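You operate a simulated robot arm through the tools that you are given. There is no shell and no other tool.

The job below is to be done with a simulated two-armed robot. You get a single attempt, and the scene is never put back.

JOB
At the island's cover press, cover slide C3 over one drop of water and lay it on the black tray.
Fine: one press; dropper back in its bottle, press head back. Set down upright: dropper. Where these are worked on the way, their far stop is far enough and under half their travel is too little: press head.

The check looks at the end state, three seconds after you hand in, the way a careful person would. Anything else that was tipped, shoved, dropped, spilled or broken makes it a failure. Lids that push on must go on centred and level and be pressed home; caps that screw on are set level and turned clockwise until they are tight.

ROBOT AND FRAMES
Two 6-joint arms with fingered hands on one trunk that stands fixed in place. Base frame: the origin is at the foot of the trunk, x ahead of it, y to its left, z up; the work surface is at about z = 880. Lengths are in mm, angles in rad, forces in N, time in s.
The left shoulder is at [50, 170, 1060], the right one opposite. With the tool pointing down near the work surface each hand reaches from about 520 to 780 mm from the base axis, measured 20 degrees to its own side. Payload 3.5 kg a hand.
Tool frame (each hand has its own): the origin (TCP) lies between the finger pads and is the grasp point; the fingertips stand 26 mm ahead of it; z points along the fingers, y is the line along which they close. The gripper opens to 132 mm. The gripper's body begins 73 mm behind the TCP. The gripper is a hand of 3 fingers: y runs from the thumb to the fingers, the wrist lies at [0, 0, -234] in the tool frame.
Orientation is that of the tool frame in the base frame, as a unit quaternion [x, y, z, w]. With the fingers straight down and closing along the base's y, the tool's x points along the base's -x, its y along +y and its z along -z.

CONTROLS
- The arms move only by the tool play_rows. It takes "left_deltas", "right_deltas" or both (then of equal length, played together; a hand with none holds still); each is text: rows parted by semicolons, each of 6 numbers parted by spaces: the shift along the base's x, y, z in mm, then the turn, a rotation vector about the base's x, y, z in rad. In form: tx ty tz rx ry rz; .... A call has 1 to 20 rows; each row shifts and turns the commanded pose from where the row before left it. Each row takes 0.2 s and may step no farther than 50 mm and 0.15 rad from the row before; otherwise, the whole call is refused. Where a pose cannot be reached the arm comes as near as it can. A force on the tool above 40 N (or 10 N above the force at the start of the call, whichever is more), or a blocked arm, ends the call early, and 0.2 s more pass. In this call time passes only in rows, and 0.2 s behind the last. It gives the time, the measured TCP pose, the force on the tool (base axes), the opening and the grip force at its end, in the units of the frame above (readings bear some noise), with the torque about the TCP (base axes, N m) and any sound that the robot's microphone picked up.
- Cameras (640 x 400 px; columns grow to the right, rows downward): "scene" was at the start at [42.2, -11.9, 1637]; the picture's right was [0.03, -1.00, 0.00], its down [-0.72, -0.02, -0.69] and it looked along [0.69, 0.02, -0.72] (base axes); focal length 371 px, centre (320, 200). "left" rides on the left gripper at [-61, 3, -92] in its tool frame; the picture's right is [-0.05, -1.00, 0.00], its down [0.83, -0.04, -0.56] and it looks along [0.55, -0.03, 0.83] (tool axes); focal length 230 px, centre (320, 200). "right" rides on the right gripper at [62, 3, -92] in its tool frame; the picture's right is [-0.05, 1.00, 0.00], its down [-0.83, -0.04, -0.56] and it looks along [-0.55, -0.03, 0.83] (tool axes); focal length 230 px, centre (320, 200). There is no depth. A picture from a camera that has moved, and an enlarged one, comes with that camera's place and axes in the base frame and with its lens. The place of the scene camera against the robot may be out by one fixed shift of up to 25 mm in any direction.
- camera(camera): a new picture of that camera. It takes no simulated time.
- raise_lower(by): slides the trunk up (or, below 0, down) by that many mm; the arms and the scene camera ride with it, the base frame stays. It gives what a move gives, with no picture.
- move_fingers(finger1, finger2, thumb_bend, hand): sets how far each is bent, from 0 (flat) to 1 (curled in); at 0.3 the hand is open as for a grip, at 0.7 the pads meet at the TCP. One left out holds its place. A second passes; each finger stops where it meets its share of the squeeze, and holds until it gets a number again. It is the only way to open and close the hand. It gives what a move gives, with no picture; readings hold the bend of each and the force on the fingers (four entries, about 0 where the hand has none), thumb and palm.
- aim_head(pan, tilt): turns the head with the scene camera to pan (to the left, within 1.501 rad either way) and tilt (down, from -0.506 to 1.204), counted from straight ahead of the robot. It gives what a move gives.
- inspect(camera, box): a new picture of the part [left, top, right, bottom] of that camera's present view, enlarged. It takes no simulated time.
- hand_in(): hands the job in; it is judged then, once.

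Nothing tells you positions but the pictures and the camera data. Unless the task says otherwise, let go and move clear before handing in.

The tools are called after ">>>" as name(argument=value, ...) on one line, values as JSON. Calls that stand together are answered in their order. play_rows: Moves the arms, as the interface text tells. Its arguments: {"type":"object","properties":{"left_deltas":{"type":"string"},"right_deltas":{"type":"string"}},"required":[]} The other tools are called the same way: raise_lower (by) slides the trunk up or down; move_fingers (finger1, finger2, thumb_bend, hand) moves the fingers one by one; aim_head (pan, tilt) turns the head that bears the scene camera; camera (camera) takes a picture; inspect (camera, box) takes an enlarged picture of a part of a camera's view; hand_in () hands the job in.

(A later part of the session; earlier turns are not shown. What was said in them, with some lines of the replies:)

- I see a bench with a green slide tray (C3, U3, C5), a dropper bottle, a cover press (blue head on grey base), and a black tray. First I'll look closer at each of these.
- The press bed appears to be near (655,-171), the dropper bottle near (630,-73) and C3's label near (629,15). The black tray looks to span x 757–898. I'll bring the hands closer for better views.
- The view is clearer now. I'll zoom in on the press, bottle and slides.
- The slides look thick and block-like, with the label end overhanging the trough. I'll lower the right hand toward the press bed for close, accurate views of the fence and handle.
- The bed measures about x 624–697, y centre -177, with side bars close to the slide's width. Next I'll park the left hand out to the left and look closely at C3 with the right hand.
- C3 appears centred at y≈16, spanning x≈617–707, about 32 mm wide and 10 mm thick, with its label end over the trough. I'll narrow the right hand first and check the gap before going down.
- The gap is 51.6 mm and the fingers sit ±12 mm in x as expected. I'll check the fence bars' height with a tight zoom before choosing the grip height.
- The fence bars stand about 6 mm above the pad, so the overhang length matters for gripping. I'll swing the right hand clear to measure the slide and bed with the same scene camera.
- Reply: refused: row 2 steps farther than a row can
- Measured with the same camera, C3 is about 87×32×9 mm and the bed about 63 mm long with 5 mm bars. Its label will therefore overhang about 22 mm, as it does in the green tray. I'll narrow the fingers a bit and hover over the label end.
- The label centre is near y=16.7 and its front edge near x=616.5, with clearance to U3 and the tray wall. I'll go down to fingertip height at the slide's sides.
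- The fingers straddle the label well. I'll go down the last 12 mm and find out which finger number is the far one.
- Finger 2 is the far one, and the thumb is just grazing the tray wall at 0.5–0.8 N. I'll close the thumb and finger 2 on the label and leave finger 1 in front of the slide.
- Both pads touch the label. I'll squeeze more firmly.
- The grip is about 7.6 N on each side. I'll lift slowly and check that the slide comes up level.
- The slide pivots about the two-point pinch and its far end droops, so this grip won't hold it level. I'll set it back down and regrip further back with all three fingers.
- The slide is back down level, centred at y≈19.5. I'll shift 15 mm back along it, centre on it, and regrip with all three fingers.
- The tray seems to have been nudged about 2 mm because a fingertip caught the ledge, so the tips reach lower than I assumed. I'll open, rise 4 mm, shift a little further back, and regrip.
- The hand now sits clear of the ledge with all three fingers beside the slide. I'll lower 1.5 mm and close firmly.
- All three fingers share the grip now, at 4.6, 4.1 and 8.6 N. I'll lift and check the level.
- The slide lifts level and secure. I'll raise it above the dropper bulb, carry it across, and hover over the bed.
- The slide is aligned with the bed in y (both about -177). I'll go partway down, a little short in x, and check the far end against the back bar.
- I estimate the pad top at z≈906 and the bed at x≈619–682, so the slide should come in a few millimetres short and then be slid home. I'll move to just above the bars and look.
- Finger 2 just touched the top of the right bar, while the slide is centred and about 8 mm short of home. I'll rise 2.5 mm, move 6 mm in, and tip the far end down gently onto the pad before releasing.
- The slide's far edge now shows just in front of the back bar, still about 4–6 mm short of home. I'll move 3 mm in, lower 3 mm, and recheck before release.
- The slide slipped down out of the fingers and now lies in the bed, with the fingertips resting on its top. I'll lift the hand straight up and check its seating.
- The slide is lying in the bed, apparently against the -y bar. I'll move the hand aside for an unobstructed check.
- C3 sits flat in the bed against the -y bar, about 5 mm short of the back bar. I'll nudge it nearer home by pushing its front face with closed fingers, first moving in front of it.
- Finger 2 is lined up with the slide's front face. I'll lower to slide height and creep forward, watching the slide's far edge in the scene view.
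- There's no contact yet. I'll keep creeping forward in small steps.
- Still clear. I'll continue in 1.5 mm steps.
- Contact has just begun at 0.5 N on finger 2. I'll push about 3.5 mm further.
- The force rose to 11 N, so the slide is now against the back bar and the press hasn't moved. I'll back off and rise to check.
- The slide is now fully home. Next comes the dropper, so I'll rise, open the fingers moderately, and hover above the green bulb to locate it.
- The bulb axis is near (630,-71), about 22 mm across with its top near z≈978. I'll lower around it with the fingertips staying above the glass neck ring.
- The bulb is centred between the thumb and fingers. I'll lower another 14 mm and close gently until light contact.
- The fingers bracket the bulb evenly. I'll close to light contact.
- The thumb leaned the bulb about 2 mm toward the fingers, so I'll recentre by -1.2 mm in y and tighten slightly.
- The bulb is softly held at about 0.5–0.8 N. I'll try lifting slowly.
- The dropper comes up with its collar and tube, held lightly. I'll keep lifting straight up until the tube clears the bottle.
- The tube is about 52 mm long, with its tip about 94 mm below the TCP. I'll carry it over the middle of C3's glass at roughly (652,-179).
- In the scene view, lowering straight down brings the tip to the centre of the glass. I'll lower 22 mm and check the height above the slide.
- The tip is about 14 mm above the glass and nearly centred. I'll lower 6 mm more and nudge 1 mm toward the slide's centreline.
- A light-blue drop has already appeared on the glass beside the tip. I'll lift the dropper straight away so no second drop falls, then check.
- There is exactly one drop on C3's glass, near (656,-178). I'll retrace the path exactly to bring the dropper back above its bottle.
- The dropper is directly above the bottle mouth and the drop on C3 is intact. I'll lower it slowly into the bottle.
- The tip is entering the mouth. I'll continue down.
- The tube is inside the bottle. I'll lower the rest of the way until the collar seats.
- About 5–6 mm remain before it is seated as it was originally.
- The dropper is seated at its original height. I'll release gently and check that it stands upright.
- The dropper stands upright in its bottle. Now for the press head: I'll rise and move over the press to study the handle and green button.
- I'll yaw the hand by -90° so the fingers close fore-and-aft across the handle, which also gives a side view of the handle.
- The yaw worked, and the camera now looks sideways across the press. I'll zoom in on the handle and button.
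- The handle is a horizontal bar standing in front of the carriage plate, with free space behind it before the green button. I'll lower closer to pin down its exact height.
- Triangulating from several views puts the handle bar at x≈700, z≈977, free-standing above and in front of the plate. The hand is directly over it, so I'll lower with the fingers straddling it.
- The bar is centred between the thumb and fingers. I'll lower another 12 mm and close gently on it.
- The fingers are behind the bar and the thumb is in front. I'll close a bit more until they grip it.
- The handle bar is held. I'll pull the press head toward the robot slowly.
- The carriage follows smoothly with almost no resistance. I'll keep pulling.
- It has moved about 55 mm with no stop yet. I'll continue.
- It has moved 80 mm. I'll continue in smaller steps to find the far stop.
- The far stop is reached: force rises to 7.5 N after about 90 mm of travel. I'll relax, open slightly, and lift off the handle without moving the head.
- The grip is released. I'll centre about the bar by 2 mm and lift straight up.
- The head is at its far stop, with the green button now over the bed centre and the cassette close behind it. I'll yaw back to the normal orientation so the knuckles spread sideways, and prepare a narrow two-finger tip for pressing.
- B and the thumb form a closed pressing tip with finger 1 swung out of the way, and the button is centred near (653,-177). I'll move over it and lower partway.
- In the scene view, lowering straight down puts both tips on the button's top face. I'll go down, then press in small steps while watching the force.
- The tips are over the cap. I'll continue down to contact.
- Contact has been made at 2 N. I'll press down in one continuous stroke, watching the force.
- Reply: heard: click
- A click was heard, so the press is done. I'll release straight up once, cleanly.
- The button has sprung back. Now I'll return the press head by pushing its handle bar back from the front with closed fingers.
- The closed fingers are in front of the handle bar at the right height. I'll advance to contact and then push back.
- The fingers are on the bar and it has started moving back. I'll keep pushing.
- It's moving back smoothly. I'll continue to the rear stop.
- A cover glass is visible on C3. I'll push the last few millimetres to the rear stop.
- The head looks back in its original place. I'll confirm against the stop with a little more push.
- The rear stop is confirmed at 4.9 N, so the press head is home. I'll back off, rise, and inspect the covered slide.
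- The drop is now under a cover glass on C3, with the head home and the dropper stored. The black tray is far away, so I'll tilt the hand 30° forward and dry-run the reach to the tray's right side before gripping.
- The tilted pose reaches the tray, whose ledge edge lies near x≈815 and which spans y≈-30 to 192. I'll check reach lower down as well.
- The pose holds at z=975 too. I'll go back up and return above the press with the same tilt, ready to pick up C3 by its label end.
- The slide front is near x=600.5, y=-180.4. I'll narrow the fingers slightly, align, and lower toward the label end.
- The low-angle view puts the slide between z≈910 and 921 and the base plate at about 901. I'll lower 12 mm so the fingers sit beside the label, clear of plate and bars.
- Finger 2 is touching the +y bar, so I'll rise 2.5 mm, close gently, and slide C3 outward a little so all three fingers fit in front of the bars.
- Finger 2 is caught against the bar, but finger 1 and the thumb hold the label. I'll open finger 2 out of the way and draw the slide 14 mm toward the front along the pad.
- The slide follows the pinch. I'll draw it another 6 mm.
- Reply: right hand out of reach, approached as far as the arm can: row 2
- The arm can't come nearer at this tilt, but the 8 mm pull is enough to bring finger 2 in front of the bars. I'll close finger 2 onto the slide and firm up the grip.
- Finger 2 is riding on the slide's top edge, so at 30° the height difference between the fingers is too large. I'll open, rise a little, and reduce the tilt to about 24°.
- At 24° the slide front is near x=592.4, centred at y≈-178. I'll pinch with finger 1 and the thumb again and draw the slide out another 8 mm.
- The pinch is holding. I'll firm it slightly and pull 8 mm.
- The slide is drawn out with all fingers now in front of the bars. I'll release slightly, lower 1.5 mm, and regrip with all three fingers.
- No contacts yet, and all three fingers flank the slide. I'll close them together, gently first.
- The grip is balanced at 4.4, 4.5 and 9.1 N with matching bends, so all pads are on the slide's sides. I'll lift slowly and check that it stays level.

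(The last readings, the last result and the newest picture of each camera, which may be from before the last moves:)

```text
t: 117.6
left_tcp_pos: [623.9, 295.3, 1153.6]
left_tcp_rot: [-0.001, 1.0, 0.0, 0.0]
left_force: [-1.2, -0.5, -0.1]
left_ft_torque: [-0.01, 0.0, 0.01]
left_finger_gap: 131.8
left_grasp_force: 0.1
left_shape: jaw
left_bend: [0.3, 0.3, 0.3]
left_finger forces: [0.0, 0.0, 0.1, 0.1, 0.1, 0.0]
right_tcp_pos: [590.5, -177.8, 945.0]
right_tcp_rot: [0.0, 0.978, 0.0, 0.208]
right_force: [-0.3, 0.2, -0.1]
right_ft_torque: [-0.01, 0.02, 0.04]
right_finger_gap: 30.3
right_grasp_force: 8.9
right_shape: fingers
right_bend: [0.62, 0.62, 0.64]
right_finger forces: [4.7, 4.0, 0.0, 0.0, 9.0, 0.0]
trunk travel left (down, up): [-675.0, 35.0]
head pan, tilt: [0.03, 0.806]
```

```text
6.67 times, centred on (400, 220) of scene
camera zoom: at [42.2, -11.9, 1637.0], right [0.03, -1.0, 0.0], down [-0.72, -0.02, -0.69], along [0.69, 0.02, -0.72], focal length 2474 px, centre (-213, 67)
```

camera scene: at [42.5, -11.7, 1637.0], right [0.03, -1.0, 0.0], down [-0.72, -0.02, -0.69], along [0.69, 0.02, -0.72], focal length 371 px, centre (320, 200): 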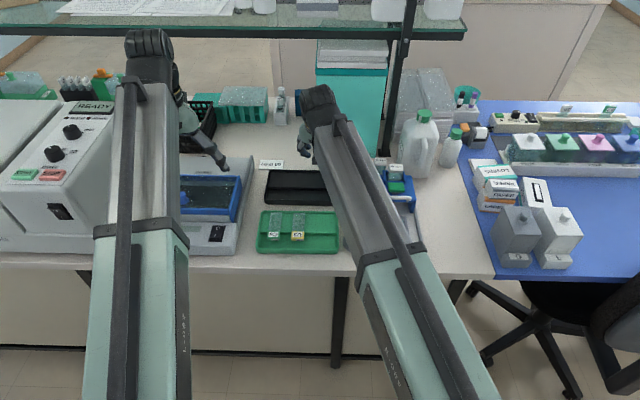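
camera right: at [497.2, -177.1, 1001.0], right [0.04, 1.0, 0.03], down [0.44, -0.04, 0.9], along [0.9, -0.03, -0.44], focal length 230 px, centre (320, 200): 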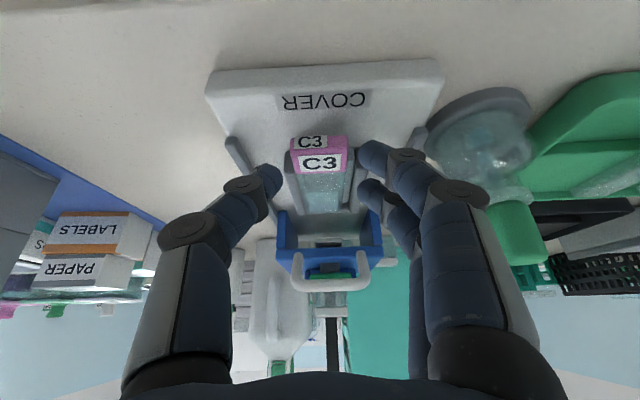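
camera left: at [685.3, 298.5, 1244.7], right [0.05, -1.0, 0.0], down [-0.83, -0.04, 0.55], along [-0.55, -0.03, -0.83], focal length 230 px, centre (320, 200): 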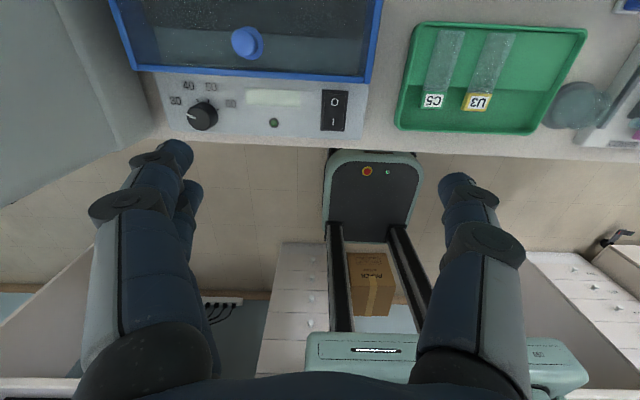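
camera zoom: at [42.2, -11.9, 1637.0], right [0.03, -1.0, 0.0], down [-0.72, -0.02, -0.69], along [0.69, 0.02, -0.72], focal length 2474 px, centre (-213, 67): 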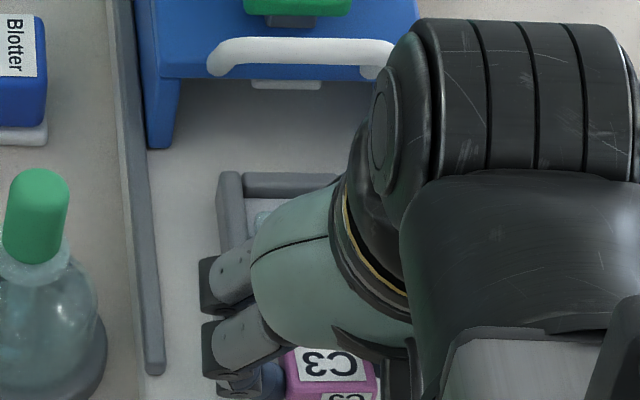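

There may be a slight droop of 1–2°. I'll lift 5 mm more and see whether it grows.

>>> play_rows(right_deltas="0 0 2.5 0 0 0;0 0 2.5 0 0 0;0 0 0 0 0 0")

>>> inspect(camera="right", box=[220, 80, 420, 240])

```text
t: 118.4
left_tcp_pos: [623.5, 295.1, 1153.2]
left_tcp_rot: [0.0, 1.0, 0.0, 0.0]
left_force: [-0.7, 0.2, 0.2]
left_ft_torque: [0.01, 0.0, 0.02]
left_finger_gap: 131.9
left_grasp_force: 0.0
left_shape: jaw
left_bend: [0.3, 0.3, 0.3]
left_finger forces: [0.0, 0.0, 0.0, 0.0, 0.1, 0.1]
right_tcp_pos: [589.9, -178.8, 949.4]
right_tcp_rot: [-0.001, 0.978, 0.0, 0.208]
right_force: [-0.2, 0.2, -1.0]
right_ft_torque: [-0.05, 0.02, 0.0]
right_finger_gap: 30.7
right_grasp_force: 8.8
right_shape: fingers
right_bend: [0.62, 0.62, 0.64]
right_finger forces: [4.6, 3.8, 0.0, 0.0, 9.1, 0.1]
trunk travel left (down, up): [-675.0, 35.0]
head pan, tilt: [0.03, 0.806]
```

```text
2.50 times, centred on (320, 160) of right
camera zoom: at [495.5, -174.2, 1009.5], right [0.05, 1.0, 0.02], down [0.53, -0.04, 0.85], along [0.85, -0.03, -0.53], focal length 575 px, centre (320, 300)
```

zoom: 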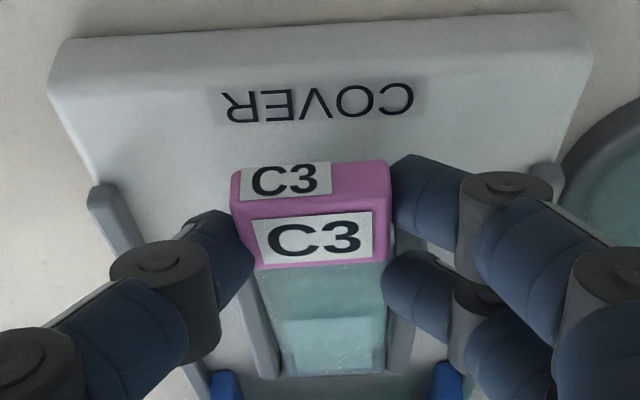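

The droop has stopped and the slide is held steadily. I'll lift on slowly to clear the dropper bulb.

>>> play_rows(right_deltas="0 0 4 0 0 0;0 0 7 0 0 0;0 0 9 0 0 0;0 0 10 0 0 0;0 0 10 0 0 0;0 0 10 0 0 0;0 0 10 0 0 0;0 0 10 0 0 0;0 0 9 0 0 0;0 0 6 0 0 0;0 0 4 0 0 0;0 0 2 0 0 0")

>>> inspect(camera="right", box=[220, 80, 420, 240])

>>> inspect(camera="scene", box=[355, 160, 435, 240])

```text
t: 121.0
left_tcp_pos: [622.2, 294.4, 1152.6]
left_tcp_rot: [0.0, 1.0, 0.0, 0.0]
left_force: [0.4, -0.1, -0.7]
left_ft_torque: [-0.02, 0.0, -0.02]
left_finger_gap: 132.0
left_grasp_force: 0.0
left_shape: jaw
left_bend: [0.3, 0.3, 0.3]
left_finger forces: [0.0, 0.1, 0.0, 0.0, 0.1, 0.1]
right_tcp_pos: [589.6, -177.7, 1040.1]
right_tcp_rot: [0.0, 0.978, 0.0, 0.208]
right_force: [0.2, -0.4, 0.9]
right_ft_torque: [0.02, 0.02, 0.02]
right_finger_gap: 30.6
right_grasp_force: 8.5
right_shape: fingers
right_bend: [0.62, 0.62, 0.64]
right_finger forces: [4.7, 3.9, 0.0, 0.0, 9.0, 0.0]
trunk travel left (down, up): [-675.0, 35.0]
head pan, tilt: [0.03, 0.806]
```

```text
2.50 times, centred on (320, 160) of right
camera zoom: at [495.5, -174.3, 1100.3], right [0.05, 1.0, 0.02], down [0.53, -0.04, 0.84], along [0.84, -0.03, -0.53], focal length 575 px, centre (320, 300)
```

zoom: 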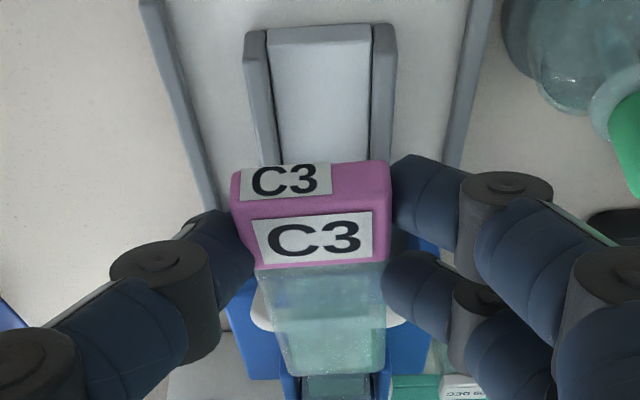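

```text
5.00 times, centred on (395, 200) of scene
camera zoom: at [42.2, -11.9, 1637.0], right [0.03, -1.0, 0.0], down [-0.72, -0.02, -0.69], along [0.69, 0.02, -0.72], focal length 1855 px, centre (-55, 200)
```

zoom: 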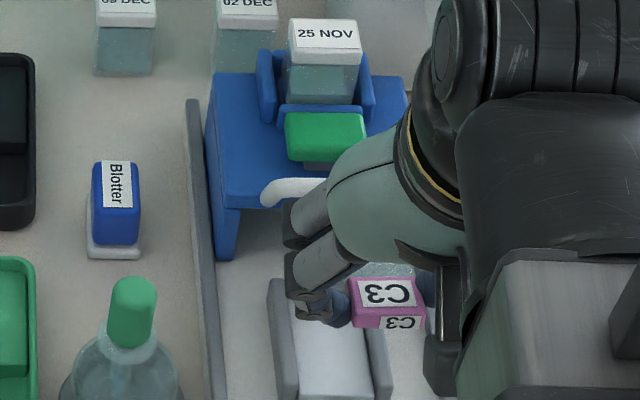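

The slide is steady in the air. I'll carry it smoothly toward the black tray.

>>> play_rows(right_deltas="1 5 0 0 0 0;3 9 0 0 0 0;5 12 0 0 0 0;6 13 0 0 0 0;7 13 0 0 0 0;8 13 0 0 0 0;9 13 0 0 0 0;10 13 0 0 0 0;10 13 0 0 0 0;10 13 0 0 0 0;10 13 0 0 0 0;10 13 0 0 0 0;10 13 0 0 0 0;10 12 0 0 0 0;10 11 0 0 0 0;10 9 0 0 0 0;10 7 0 0 0 0;10 4 0 0 0 0;10 2 0 0 0 0;8 0 0 0 0 0")

>>> camera(camera="right")

>>> camera(camera="scene")

```text
t: 125.2
left_tcp_pos: [623.6, 296.1, 1151.8]
left_tcp_rot: [0.0, 1.0, 0.0, 0.0]
left_force: [0.5, 0.5, 0.7]
left_ft_torque: [0.0, -0.01, 0.01]
left_finger_gap: 131.9
left_grasp_force: 0.1
left_shape: jaw
left_bend: [0.3, 0.3, 0.3]
left_finger forces: [0.0, 0.0, 0.0, 0.1, 0.0, 0.0]
right_tcp_pos: [757.0, 22.3, 1039.8]
right_tcp_rot: [0.0, 0.978, -0.001, 0.208]
right_force: [-0.2, 0.5, 0.1]
right_ft_torque: [0.01, 0.03, 0.05]
right_finger_gap: 30.4
right_grasp_force: 8.8
right_shape: fingers
right_bend: [0.62, 0.62, 0.64]
right_finger forces: [4.7, 3.8, 0.1, 0.0, 9.0, 0.1]
trunk travel left (down, up): [-675.0, 35.0]
head pan, tilt: [0.03, 0.806]
```

```text
taken
camera right: at [663.0, 27.1, 1099.4], right [0.05, 1.0, 0.02], down [0.53, -0.04, 0.85], along [0.84, -0.03, -0.53], focal length 230 px, centre (320, 200)
```

right: 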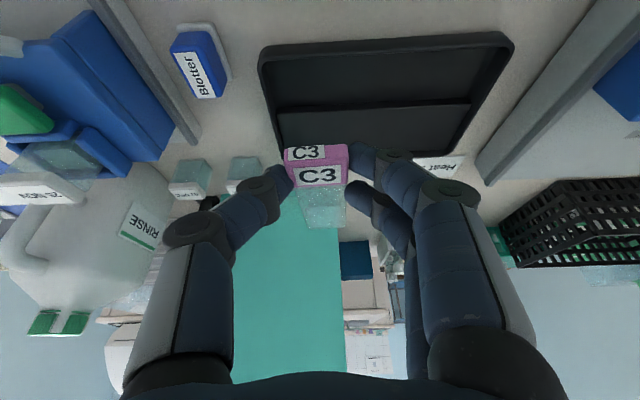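

```text
taken
camera scene: at [42.4, -11.8, 1637.0], right [0.03, -1.0, 0.0], down [-0.72, -0.02, -0.69], along [0.69, 0.02, -0.72], focal length 371 px, centre (320, 200)
```

scene: 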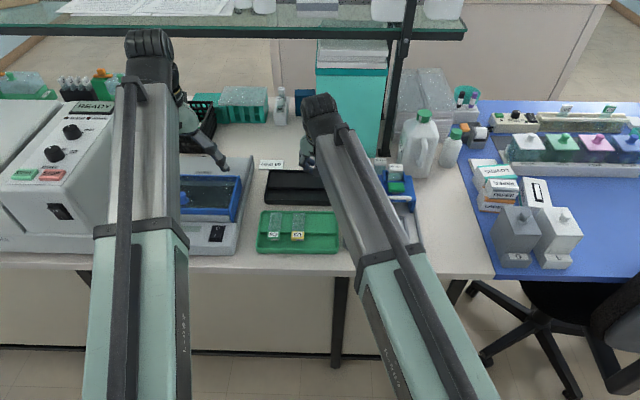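

The slide is now above the front part of the tray area, still steady. I'll zoom in to measure the tray's ledge and trough before lowering.

>>> inspect(camera="right", box=[240, 20, 540, 200])

>>> inspect(camera="right", box=[240, 80, 420, 240])

>>> inspect(camera="scene", box=[255, 150, 345, 215])

```text
2.13 times, centred on (390, 110) of right
camera zoom: at [663.0, 27.1, 1099.4], right [0.05, 1.0, 0.02], down [0.53, -0.04, 0.85], along [0.84, -0.03, -0.53], focal length 491 px, centre (171, 392)
```

zoom: 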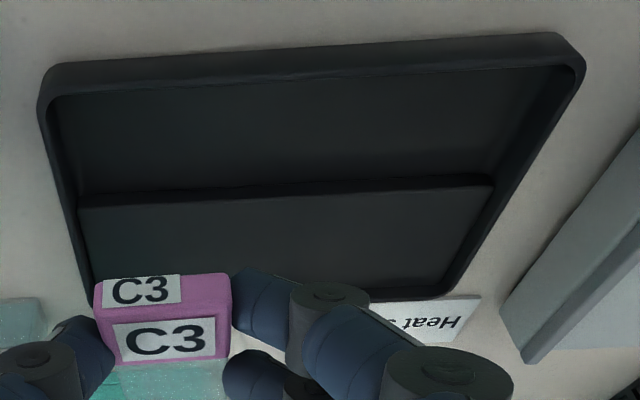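

```text
2.50 times, centred on (330, 160) of right
camera zoom: at [663.0, 27.1, 1099.4], right [0.05, 1.0, 0.02], down [0.53, -0.04, 0.85], along [0.84, -0.03, -0.53], focal length 575 px, centre (295, 300)
```

zoom: 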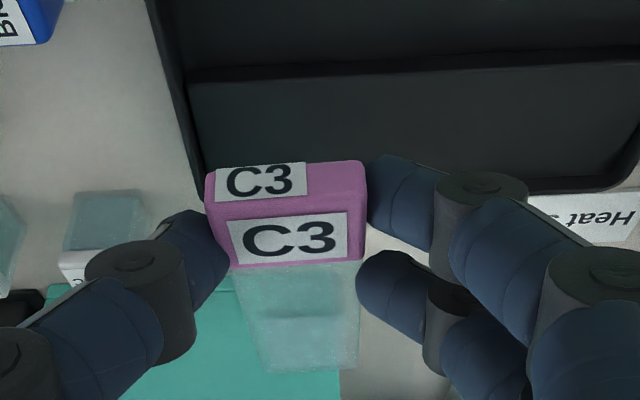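

```text
6.15 times, centred on (300, 182) of scene
camera zoom: at [42.4, -11.8, 1637.0], right [0.03, -1.0, 0.0], down [-0.72, -0.02, -0.69], along [0.69, 0.02, -0.72], focal length 2284 px, centre (443, 308)
```

zoom: 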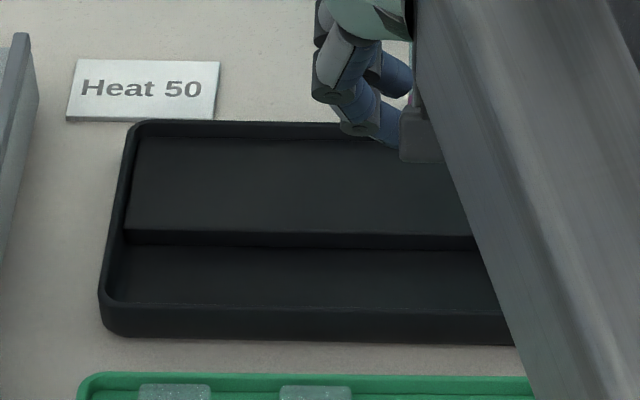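

The ledge edge is at x≈813 with a trough about 10 mm deep, which suits the finger geometry. I'll move forward to put the slide front at about 784, then lower in stages.

>>> play_rows(right_deltas="5 0 0 0 0 0;8 0 0 0 0 0;8 0 0 0 0 0;7 0 0 0 0 0;4 0 -4 0 0 0;0 0 -8 0 0 0;0 0 -10 0 0 0;0 0 -10 0 0 0;0 0 -10 0 0 0;0 0 -10 0 0 0;0 0 -10 0 0 0;0 0 -8 0 0 0;0 0 -5 0 0 0")

>>> camera(camera="right")

>>> inspect(camera="right", box=[220, 60, 420, 240])

>>> inspect(camera="scene", box=[275, 150, 365, 215])

```text
t: 128.0
left_tcp_pos: [623.4, 294.7, 1154.4]
left_tcp_rot: [0.0, 1.0, 0.0, 0.0]
left_force: [-0.4, 0.2, 0.5]
left_ft_torque: [-0.02, -0.03, -0.02]
left_finger_gap: 131.6
left_grasp_force: 0.0
left_shape: jaw
left_bend: [0.3, 0.3, 0.3]
left_finger forces: [0.0, 0.1, 0.0, 0.0, 0.0, 0.0]
right_tcp_pos: [790.5, 24.1, 965.0]
right_tcp_rot: [0.001, 0.978, 0.0, 0.208]
right_force: [-0.3, -0.2, -0.9]
right_ft_torque: [-0.02, 0.0, 0.0]
right_finger_gap: 30.2
right_grasp_force: 8.3
right_shape: fingers
right_bend: [0.62, 0.62, 0.64]
right_finger forces: [4.6, 3.8, 0.1, 0.0, 8.9, 0.0]
trunk travel left (down, up): [-675.0, 35.0]
head pan, tilt: [0.03, 0.806]
```

```text
taken
camera right: at [695.5, 27.4, 1024.7], right [0.05, 1.0, 0.02], down [0.53, -0.04, 0.85], along [0.85, -0.03, -0.53], focal length 230 px, centre (320, 200)
```

right: 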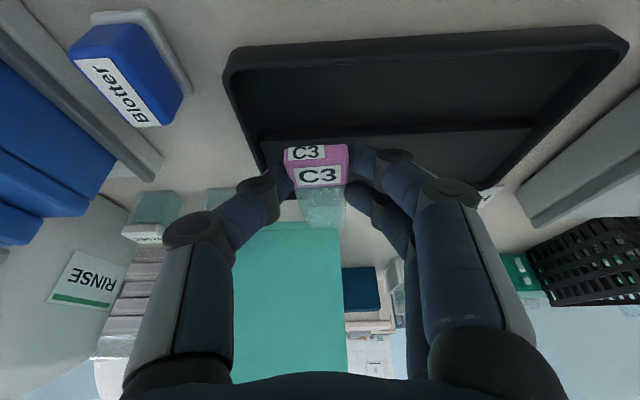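

```text
2.22 times, centred on (320, 150) of right
camera zoom: at [695.5, 27.4, 1024.7], right [0.05, 1.0, 0.02], down [0.53, -0.04, 0.85], along [0.85, -0.03, -0.53], focal length 511 px, centre (320, 311)
```

zoom: 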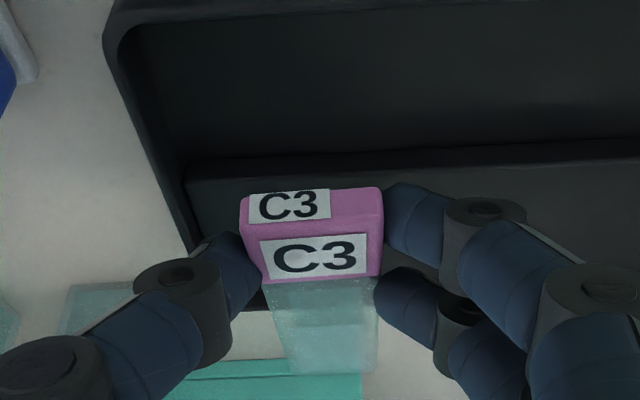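

```text
6.15 times, centred on (320, 182) of scene
camera zoom: at [42.3, -11.8, 1637.0], right [0.03, -1.0, 0.0], down [-0.72, -0.02, -0.69], along [0.69, 0.02, -0.72], focal length 2284 px, centre (320, 308)
```

zoom: 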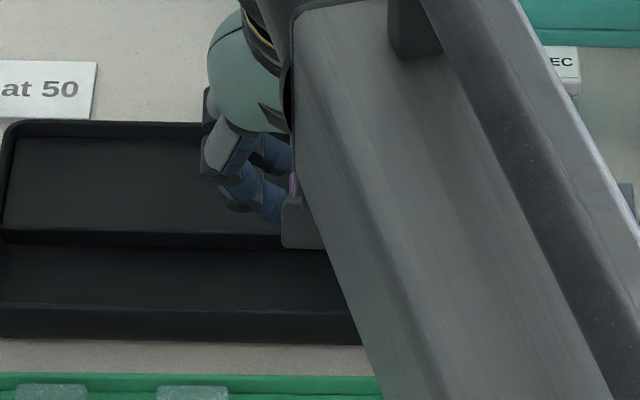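

The slide is hovering about 40 mm above the tray with clearance on both sides. I'll lower further.

>>> play_rows(right_deltas="0 0 -6 0 0 0;0 0 -7 0 0 0;0 0 -6 0 0 0;0 0 -4 0 0 0")

>>> inspect(camera="right", box=[220, 60, 420, 240])

>>> inspect(camera="scene", box=[275, 150, 365, 215])

```text
t: 129.0
left_tcp_pos: [623.1, 294.9, 1153.0]
left_tcp_rot: [0.0, 1.0, 0.0, 0.0]
left_force: [0.5, -0.3, -0.3]
left_ft_torque: [0.03, 0.01, 0.0]
left_finger_gap: 131.9
left_grasp_force: 0.0
left_shape: jaw
left_bend: [0.3, 0.3, 0.3]
left_finger forces: [0.1, 0.1, 0.1, 0.1, 0.0, 0.0]
right_tcp_pos: [789.4, 20.7, 941.6]
right_tcp_rot: [0.0, 0.978, 0.0, 0.208]
right_force: [0.3, -0.7, 0.0]
right_ft_torque: [-0.06, 0.02, 0.01]
right_finger_gap: 30.4
right_grasp_force: 9.3
right_shape: fingers
right_bend: [0.62, 0.62, 0.64]
right_finger forces: [4.6, 3.6, 0.1, 0.0, 9.0, 0.0]
trunk travel left (down, up): [-675.0, 35.0]
head pan, tilt: [0.03, 0.806]
```

```text
2.22 times, centred on (320, 150) of right
camera zoom: at [695.2, 25.9, 1001.7], right [0.05, 1.0, 0.02], down [0.53, -0.04, 0.85], along [0.85, -0.03, -0.53], focal length 511 px, centre (320, 311)
```

zoom: 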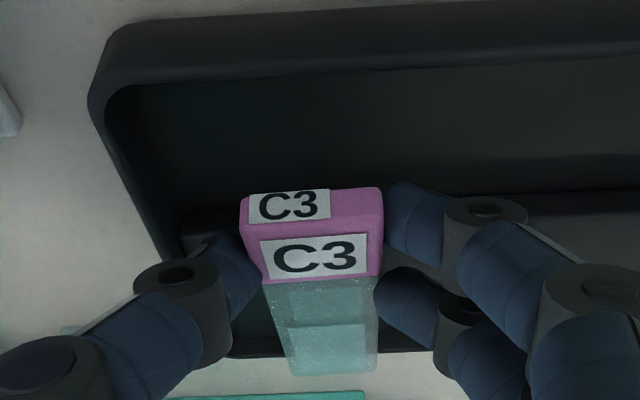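

```text
6.15 times, centred on (320, 182) of scene
camera zoom: at [42.3, -11.8, 1637.0], right [0.03, -1.0, 0.0], down [-0.72, -0.02, -0.69], along [0.69, 0.02, -0.72], focal length 2284 px, centre (320, 308)
```

zoom: 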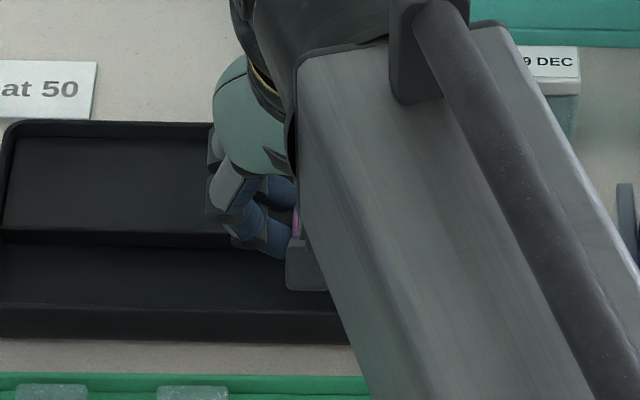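

The slide's far end will clear the tray's back wall by about 14 mm. I'll lower slowly toward the ledge.

>>> play_rows(right_deltas="0 0 -3 0 0 0;0 0 -3 0 0 0;0 0 -2 0 0 0;0 0 -2 0 0 0")

>>> inspect(camera="right", box=[220, 60, 420, 240])

```text
t: 130.0
left_tcp_pos: [622.4, 294.7, 1154.2]
left_tcp_rot: [0.0, 1.0, 0.0, 0.0]
left_force: [0.2, -0.1, -0.5]
left_ft_torque: [0.0, 0.03, -0.03]
left_finger_gap: 131.9
left_grasp_force: 0.0
left_shape: jaw
left_bend: [0.3, 0.3, 0.3]
left_finger forces: [0.1, 0.0, 0.0, 0.0, 0.0, 0.0]
right_tcp_pos: [788.8, 21.7, 933.0]
right_tcp_rot: [0.0, 0.978, 0.0, 0.208]
right_force: [-0.2, -0.1, 0.4]
right_ft_torque: [0.03, -0.01, -0.03]
right_finger_gap: 30.4
right_grasp_force: 9.1
right_shape: fingers
right_bend: [0.62, 0.62, 0.64]
right_finger forces: [4.7, 3.8, 0.1, 0.0, 9.0, 0.0]
trunk travel left (down, up): [-675.0, 35.0]
head pan, tilt: [0.03, 0.806]
```

```text
2.22 times, centred on (320, 150) of right
camera zoom: at [695.0, 26.4, 992.2], right [0.05, 1.0, 0.02], down [0.53, -0.04, 0.85], along [0.84, -0.03, -0.53], focal length 511 px, centre (320, 311)
```

zoom: 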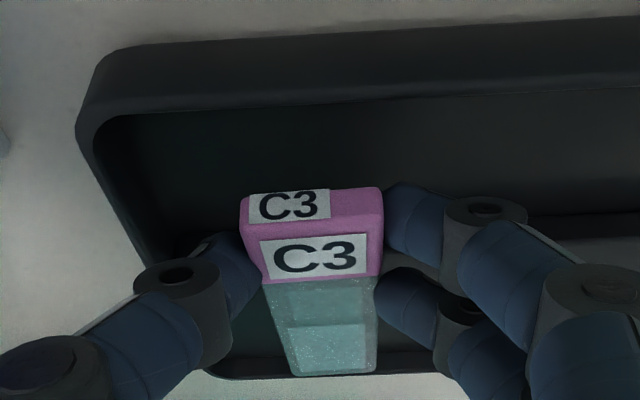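

I'll go down in 1 mm steps now, watching for contact.

>>> play_rows(right_deltas="0 0 -1.2 0 0 0;0 0 -1.2 0 0 0;0 0 -1.2 0 0 0")

>>> inspect(camera="right", box=[220, 60, 420, 240])

```text
t: 130.8
left_tcp_pos: [623.3, 294.9, 1152.3]
left_tcp_rot: [0.0, 1.0, 0.001, 0.0]
left_force: [0.6, 0.9, 0.3]
left_ft_torque: [0.03, 0.0, -0.01]
left_finger_gap: 131.9
left_grasp_force: 0.0
left_shape: jaw
left_bend: [0.3, 0.3, 0.3]
left_finger forces: [0.0, 0.0, 0.1, 0.1, 0.0, 0.0]
right_tcp_pos: [789.7, 21.0, 927.5]
right_tcp_rot: [0.0, 0.978, -0.001, 0.207]
right_force: [0.3, -0.1, -0.4]
right_ft_torque: [0.01, 0.02, 0.01]
right_finger_gap: 30.3
right_grasp_force: 9.0
right_shape: fingers
right_bend: [0.62, 0.62, 0.64]
right_finger forces: [4.7, 3.6, 0.0, 0.0, 9.0, 0.0]
trunk travel left (down, up): [-675.0, 35.0]
head pan, tilt: [0.03, 0.806]
```

```text
2.22 times, centred on (320, 150) of right
camera zoom: at [695.2, 26.5, 988.4], right [0.05, 1.0, 0.02], down [0.53, -0.04, 0.85], along [0.84, -0.03, -0.53], focal length 511 px, centre (320, 311)
```

zoom: 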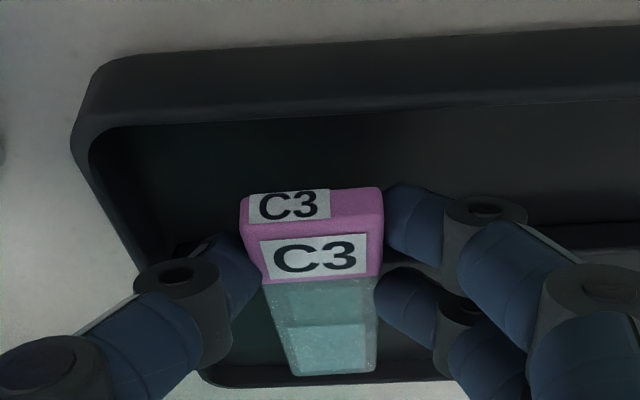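

There's no contact yet. I'll continue in 1 mm steps.

>>> play_rows(right_deltas="0 0 -1 0 0 0;0 0 -1 0 0 0;0 0 -1 0 0 0")

>>> inspect(camera="right", box=[220, 60, 420, 240])

```text
t: 131.6
left_tcp_pos: [623.3, 295.7, 1153.3]
left_tcp_rot: [0.0, 1.0, 0.0, 0.0]
left_force: [0.2, 0.7, 0.4]
left_ft_torque: [-0.01, -0.02, 0.02]
left_finger_gap: 131.9
left_grasp_force: 0.1
left_shape: jaw
left_bend: [0.3, 0.3, 0.3]
left_finger forces: [0.1, 0.0, 0.1, 0.0, 0.0, 0.1]
right_tcp_pos: [788.3, 22.8, 925.3]
right_tcp_rot: [-0.001, 0.978, 0.001, 0.208]
right_force: [-0.7, 0.4, -0.4]
right_ft_torque: [0.03, 0.01, -0.02]
right_finger_gap: 30.7
right_grasp_force: 8.6
right_shape: fingers
right_bend: [0.62, 0.62, 0.64]
right_finger forces: [4.6, 4.2, 0.1, 0.0, 9.0, 0.0]
trunk travel left (down, up): [-675.0, 35.0]
head pan, tilt: [0.03, 0.806]
```

```text
2.22 times, centred on (320, 150) of right
camera zoom: at [694.9, 27.2, 985.3], right [0.05, 1.0, 0.02], down [0.53, -0.04, 0.85], along [0.85, -0.03, -0.53], focal length 511 px, centre (320, 311)
```

zoom: 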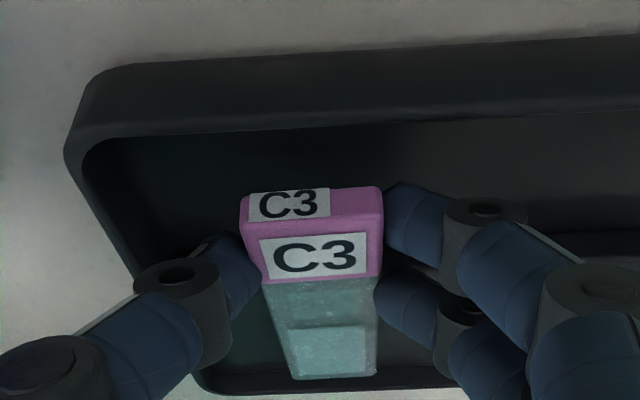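

The far end has touched the ledge and the slide is levelling. I'll lower another 1.5 mm.

>>> play_rows(right_deltas="0 0 -0.8 0 0 0;0 0 -0.8 0 0 0")

>>> inspect(camera="right", box=[220, 60, 420, 240])

```text
t: 132.2
left_tcp_pos: [623.7, 294.9, 1153.5]
left_tcp_rot: [0.001, 1.0, -0.001, 0.0]
left_force: [0.2, -0.2, 0.3]
left_ft_torque: [0.0, -0.06, 0.02]
left_finger_gap: 131.9
left_grasp_force: 0.1
left_shape: jaw
left_bend: [0.3, 0.3, 0.3]
left_finger forces: [0.0, 0.0, 0.1, 0.1, 0.0, 0.1]
right_tcp_pos: [788.0, 20.9, 924.1]
right_tcp_rot: [0.0, 0.978, 0.0, 0.208]
right_force: [-0.6, 1.0, 0.1]
right_ft_torque: [0.03, 0.0, 0.0]
right_finger_gap: 30.4
right_grasp_force: 9.4
right_shape: fingers
right_bend: [0.62, 0.62, 0.64]
right_finger forces: [4.3, 4.7, 0.1, 0.1, 9.2, 0.0]
trunk travel left (down, up): [-675.0, 35.0]
head pan, tilt: [0.03, 0.806]
```

```text
2.22 times, centred on (320, 150) of right
camera zoom: at [694.6, 26.9, 983.9], right [0.05, 1.0, 0.02], down [0.53, -0.04, 0.85], along [0.85, -0.03, -0.53], focal length 511 px, centre (320, 311)
```

zoom: 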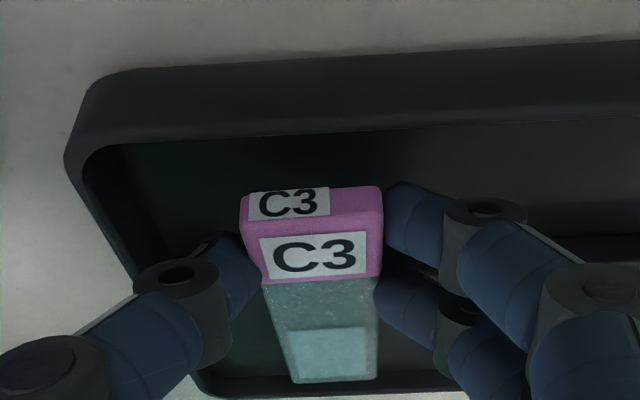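

The finger forces show the slide settling flat. I'll go one more small step.

>>> play_rows(right_deltas="0 0 -0.8 0 0 0;0 0 -0.7 0 0 0")

>>> inspect(camera="right", box=[220, 60, 420, 240])

```text
t: 132.8
left_tcp_pos: [623.3, 295.2, 1153.4]
left_tcp_rot: [0.0, 1.0, 0.0, 0.0]
left_force: [-0.6, -0.6, 0.5]
left_ft_torque: [0.04, 0.02, 0.04]
left_finger_gap: 131.9
left_grasp_force: 0.1
left_shape: jaw
left_bend: [0.3, 0.3, 0.3]
left_finger forces: [0.0, 0.0, 0.0, 0.0, 0.0, 0.1]
right_tcp_pos: [788.6, 22.6, 922.5]
right_tcp_rot: [0.0, 0.978, 0.0, 0.209]
right_force: [-0.4, 0.5, 0.6]
right_ft_torque: [-0.02, -0.03, 0.01]
right_finger_gap: 30.5
right_grasp_force: 9.5
right_shape: fingers
right_bend: [0.62, 0.62, 0.64]
right_finger forces: [4.4, 5.0, 0.1, 0.0, 9.5, 0.1]
trunk travel left (down, up): [-675.0, 35.0]
head pan, tilt: [0.03, 0.806]
```

```text
2.22 times, centred on (320, 150) of right
camera zoom: at [694.8, 27.6, 982.6], right [0.05, 1.0, 0.02], down [0.53, -0.04, 0.85], along [0.85, -0.03, -0.53], focal length 511 px, centre (320, 311)
```

zoom: 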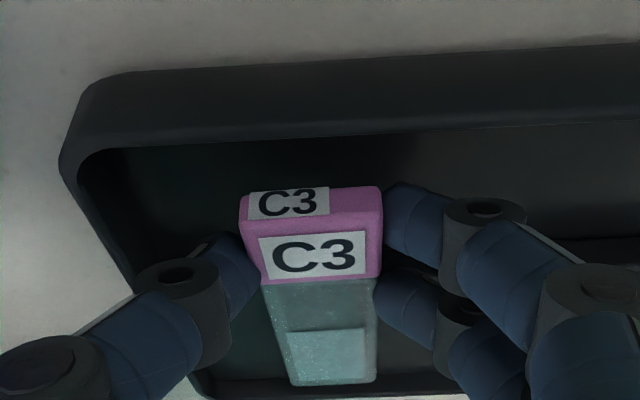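

The slide looks level on the ledge. I'll release gently, all fingers together.

>>> move_fingers(hand="right", finger1=0.6, finger2=0.6, thumb_bend=0.61)

>>> inspect(camera="right", box=[220, 60, 420, 240])

```text
t: 133.8
left_tcp_pos: [623.7, 294.9, 1152.8]
left_tcp_rot: [0.0, 1.0, 0.0, 0.0]
left_force: [-0.7, 0.3, -0.3]
left_ft_torque: [0.01, -0.04, -0.03]
left_finger_gap: 131.9
left_grasp_force: 0.0
left_shape: jaw
left_bend: [0.3, 0.3, 0.3]
left_finger forces: [0.1, 0.0, 0.0, 0.0, 0.1, 0.0]
right_tcp_pos: [787.8, 22.1, 923.5]
right_tcp_rot: [0.001, 0.978, 0.0, 0.208]
right_force: [0.7, -0.2, -0.9]
right_ft_torque: [-0.01, 0.02, -0.01]
right_finger_gap: 33.9
right_grasp_force: 0.0
right_shape: fingers
right_bend: [0.6, 0.6, 0.61]
right_finger forces: [0.2, 0.2, 0.0, 0.1, 0.7, 0.0]
trunk travel left (down, up): [-675.0, 35.0]
head pan, tilt: [0.03, 0.806]
```

```text
2.22 times, centred on (320, 150) of right
camera zoom: at [694.8, 27.6, 982.4], right [0.05, 1.0, 0.02], down [0.53, -0.04, 0.85], along [0.85, -0.03, -0.53], focal length 511 px, centre (320, 311)
```

zoom: 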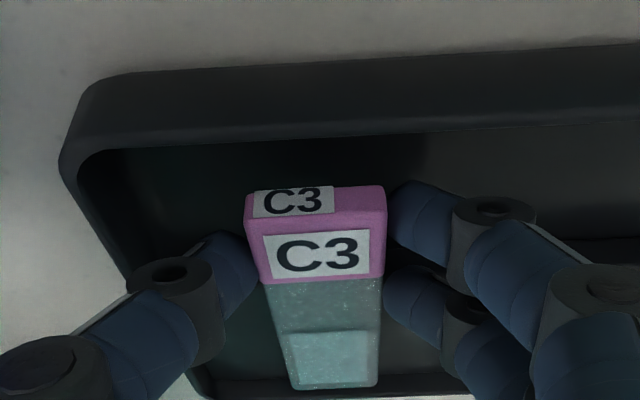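

The slide now rests on the ledge. I'll open a bit more and withdraw straight up.

>>> move_fingers(hand="right", finger1=0.57, finger2=0.57, thumb_bend=0.575)

>>> inspect(camera="right", box=[220, 60, 420, 240])

>>> play_rows(right_deltas="0 0 4 0 0 0;0 0 6 0 0 0;0 0 10 0 0 0;0 0 15 0 0 0")

>>> inspect(camera="right", box=[220, 60, 420, 240])

```text
t: 134.8
left_tcp_pos: [623.4, 295.2, 1152.1]
left_tcp_rot: [0.0, 1.0, -0.001, 0.0]
left_force: [0.4, -0.5, -0.5]
left_ft_torque: [0.0, 0.02, -0.01]
left_finger_gap: 131.5
left_grasp_force: 0.1
left_shape: jaw
left_bend: [0.3, 0.3, 0.3]
left_finger forces: [0.1, 0.1, 0.0, 0.1, 0.0, 0.0]
right_tcp_pos: [788.2, 22.2, 922.4]
right_tcp_rot: [0.0, 0.978, 0.0, 0.208]
right_force: [-0.3, 0.5, -0.4]
right_ft_torque: [0.01, 0.0, 0.02]
right_finger_gap: 45.6
right_grasp_force: 0.1
right_shape: fingers
right_bend: [0.56, 0.56, 0.57]
right_finger forces: [0.0, 0.1, 0.0, 0.1, 0.0, 0.0]
trunk travel left (down, up): [-675.0, 35.0]
head pan, tilt: [0.03, 0.806]
```

```text
2.22 times, centred on (320, 150) of right
camera zoom: at [694.8, 27.6, 982.4], right [0.05, 1.0, 0.02], down [0.53, -0.04, 0.85], along [0.85, -0.03, -0.53], focal length 511 px, centre (320, 311)
```

zoom: 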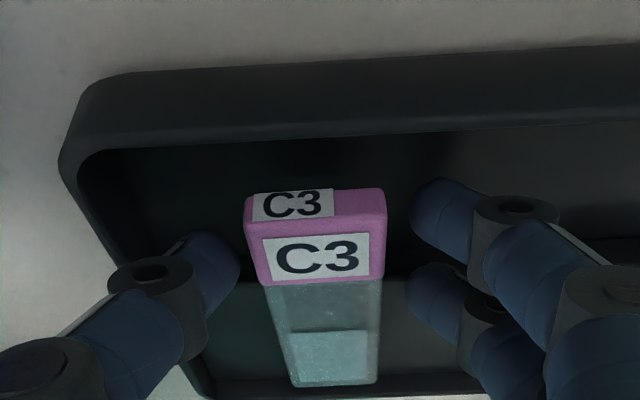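

```text
t: 135.8
left_tcp_pos: [623.8, 294.2, 1153.7]
left_tcp_rot: [0.0, 1.0, -0.001, 0.0]
left_force: [0.4, 0.6, -0.2]
left_ft_torque: [0.01, -0.01, -0.01]
left_finger_gap: 132.2
left_grasp_force: 0.1
left_shape: jaw
left_bend: [0.3, 0.3, 0.3]
left_finger forces: [0.0, 0.0, 0.0, 0.0, 0.0, 0.1]
right_tcp_pos: [788.5, 21.1, 956.8]
right_tcp_rot: [0.0, 0.978, 0.0, 0.208]
right_force: [0.6, -0.2, 0.2]
right_ft_torque: [-0.01, 0.03, -0.01]
right_finger_gap: 45.4
right_grasp_force: 0.1
right_shape: fingers
right_bend: [0.56, 0.56, 0.57]
right_finger forces: [0.0, 0.0, 0.0, 0.0, 0.0, 0.1]
trunk travel left (down, up): [-675.0, 35.0]
head pan, tilt: [0.03, 0.806]
```

```text
2.22 times, centred on (320, 150) of right
camera zoom: at [694.7, 26.1, 1017.4], right [0.05, 1.0, 0.02], down [0.53, -0.04, 0.85], along [0.85, -0.03, -0.53], focal length 511 px, centre (320, 311)
```

zoom: 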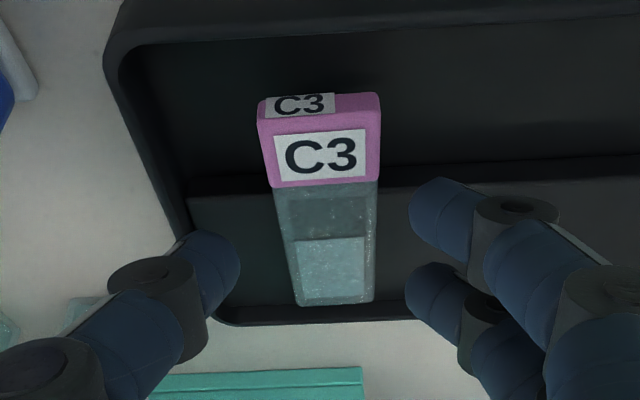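

C3 lies flat in the black tray with its cover in place, label over the trough. I'll retreat upward and back to a clear position, then inspect the whole scene.

>>> play_rows(right_deltas="0 0 25 0 0 0;0 0 35 0 0 0;-10 0 40 0 0 0;-25 -20 20 0 0 0;-30 -30 0 0 0 0;-30 -35 0 0 0 0;-25 -40 0 0 0.1 0;-25 -40 0 0 0.1 0;-20 -40 0 0 0.1 0;-10 -40 0 0 0.1 0;0 -45 0 0 0.019 0;0 -45 0 0 0 0")

>>> camera(camera="scene")

>>> inspect(camera="scene", box=[250, 150, 440, 265])

>>> inspect(camera="scene", box=[255, 150, 355, 215])

>>> inspect(camera="scene", box=[325, 195, 435, 260])

```text
t: 138.4
left_tcp_pos: [622.9, 293.9, 1152.6]
left_tcp_rot: [0.0, 1.0, 0.0, 0.0]
left_force: [0.5, -0.9, 0.4]
left_ft_torque: [0.07, -0.01, 0.0]
left_finger_gap: 131.8
left_grasp_force: 0.0
left_shape: jaw
left_bend: [0.3, 0.3, 0.3]
left_finger forces: [0.1, 0.0, 0.0, 0.0, 0.0, 0.0]
right_tcp_pos: [613.9, -316.0, 1078.4]
right_tcp_rot: [0.0, 1.0, 0.0, 0.001]
right_force: [0.4, 0.0, 0.2]
right_ft_torque: [0.0, 0.0, -0.01]
right_finger_gap: 45.7
right_grasp_force: 0.1
right_shape: fingers
right_bend: [0.56, 0.56, 0.57]
right_finger forces: [0.1, 0.0, 0.1, 0.0, 0.0, 0.1]
trunk travel left (down, up): [-675.0, 35.0]
head pan, tilt: [0.03, 0.806]
```

```text
taken
camera scene: at [42.2, -12.5, 1637.0], right [0.03, -1.0, 0.0], down [-0.72, -0.02, -0.69], along [0.69, 0.02, -0.72], focal length 371 px, centre (320, 200)
```

scene: 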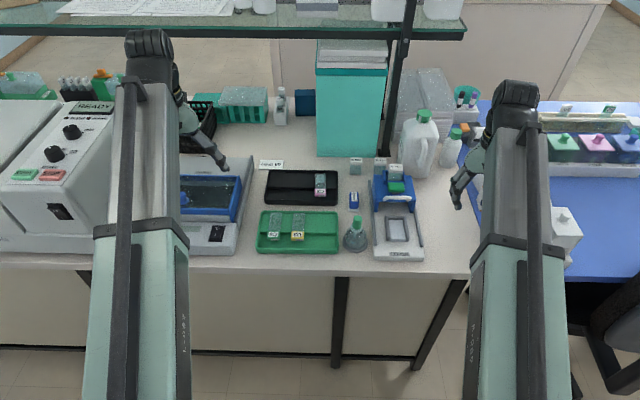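

```text
3.37 times, centred on (345, 208) of scene
camera zoom: at [42.2, -12.5, 1637.0], right [0.03, -1.0, 0.0], down [-0.72, -0.02, -0.69], along [0.69, 0.02, -0.72], focal length 1250 px, centre (236, 175)
```

zoom: 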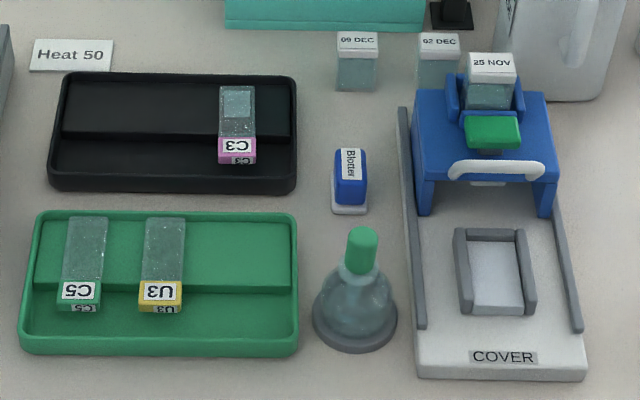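

```text
6.15 times, centred on (305, 182) of scene
camera zoom: at [42.2, -12.5, 1637.0], right [0.03, -1.0, 0.0], down [-0.72, -0.02, -0.69], along [0.69, 0.02, -0.72], focal length 2284 px, centre (412, 308)
```

zoom: 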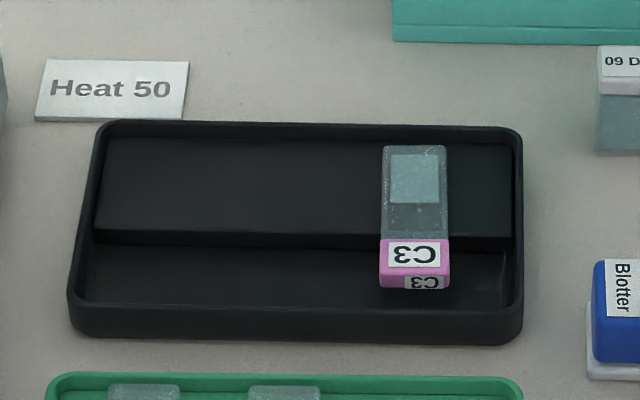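

```text
5.82 times, centred on (380, 228) of scene
camera zoom: at [42.2, -12.5, 1637.0], right [0.03, -1.0, 0.0], down [-0.72, -0.02, -0.69], along [0.69, 0.02, -0.72], focal length 2159 px, centre (-29, 40)
```

zoom: 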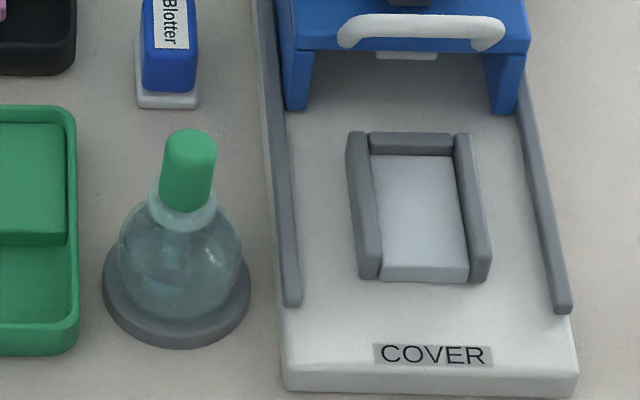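

I see C3 lying level in the black tray with its cover glass on and the label over the trough. The dropper is upright in its bottle, the press head is at its rear stop with the bed empty, and I see no stray drops. The green tray was nudged about 3 mm when I first gripped C3; I'm leaving it rather than risk disturbing more. Both hands are clear, so I'm handing in.

>>> hand_in()

```text
The job is handed in.
```

C3 is covered over one drop of water and lies level on the black tray, label over the trough. The job is handed in, but I haven't seen the check's verdict.

- **Press:** I pulled the head to its far stop, pressed once and heard one click. It is back at its rear stop, and the bed is empty.
- **Dropper:** it stands upright in its bottle, seated as it was at the start. I saw one drop on the slide and none anywhere else.
- **Green tray:** a fingertip caught its ledge on my first grip and nudged the tray about 3 mm. U3 and C5 moved with it and are otherwise undisturbed. I left it there rather than risk knocking something else.
- **Setting C3 in the press:** the slide slipped from the fingers and dropped a few millimetres into the bed. It landed flat, and I then pushed it fully home.
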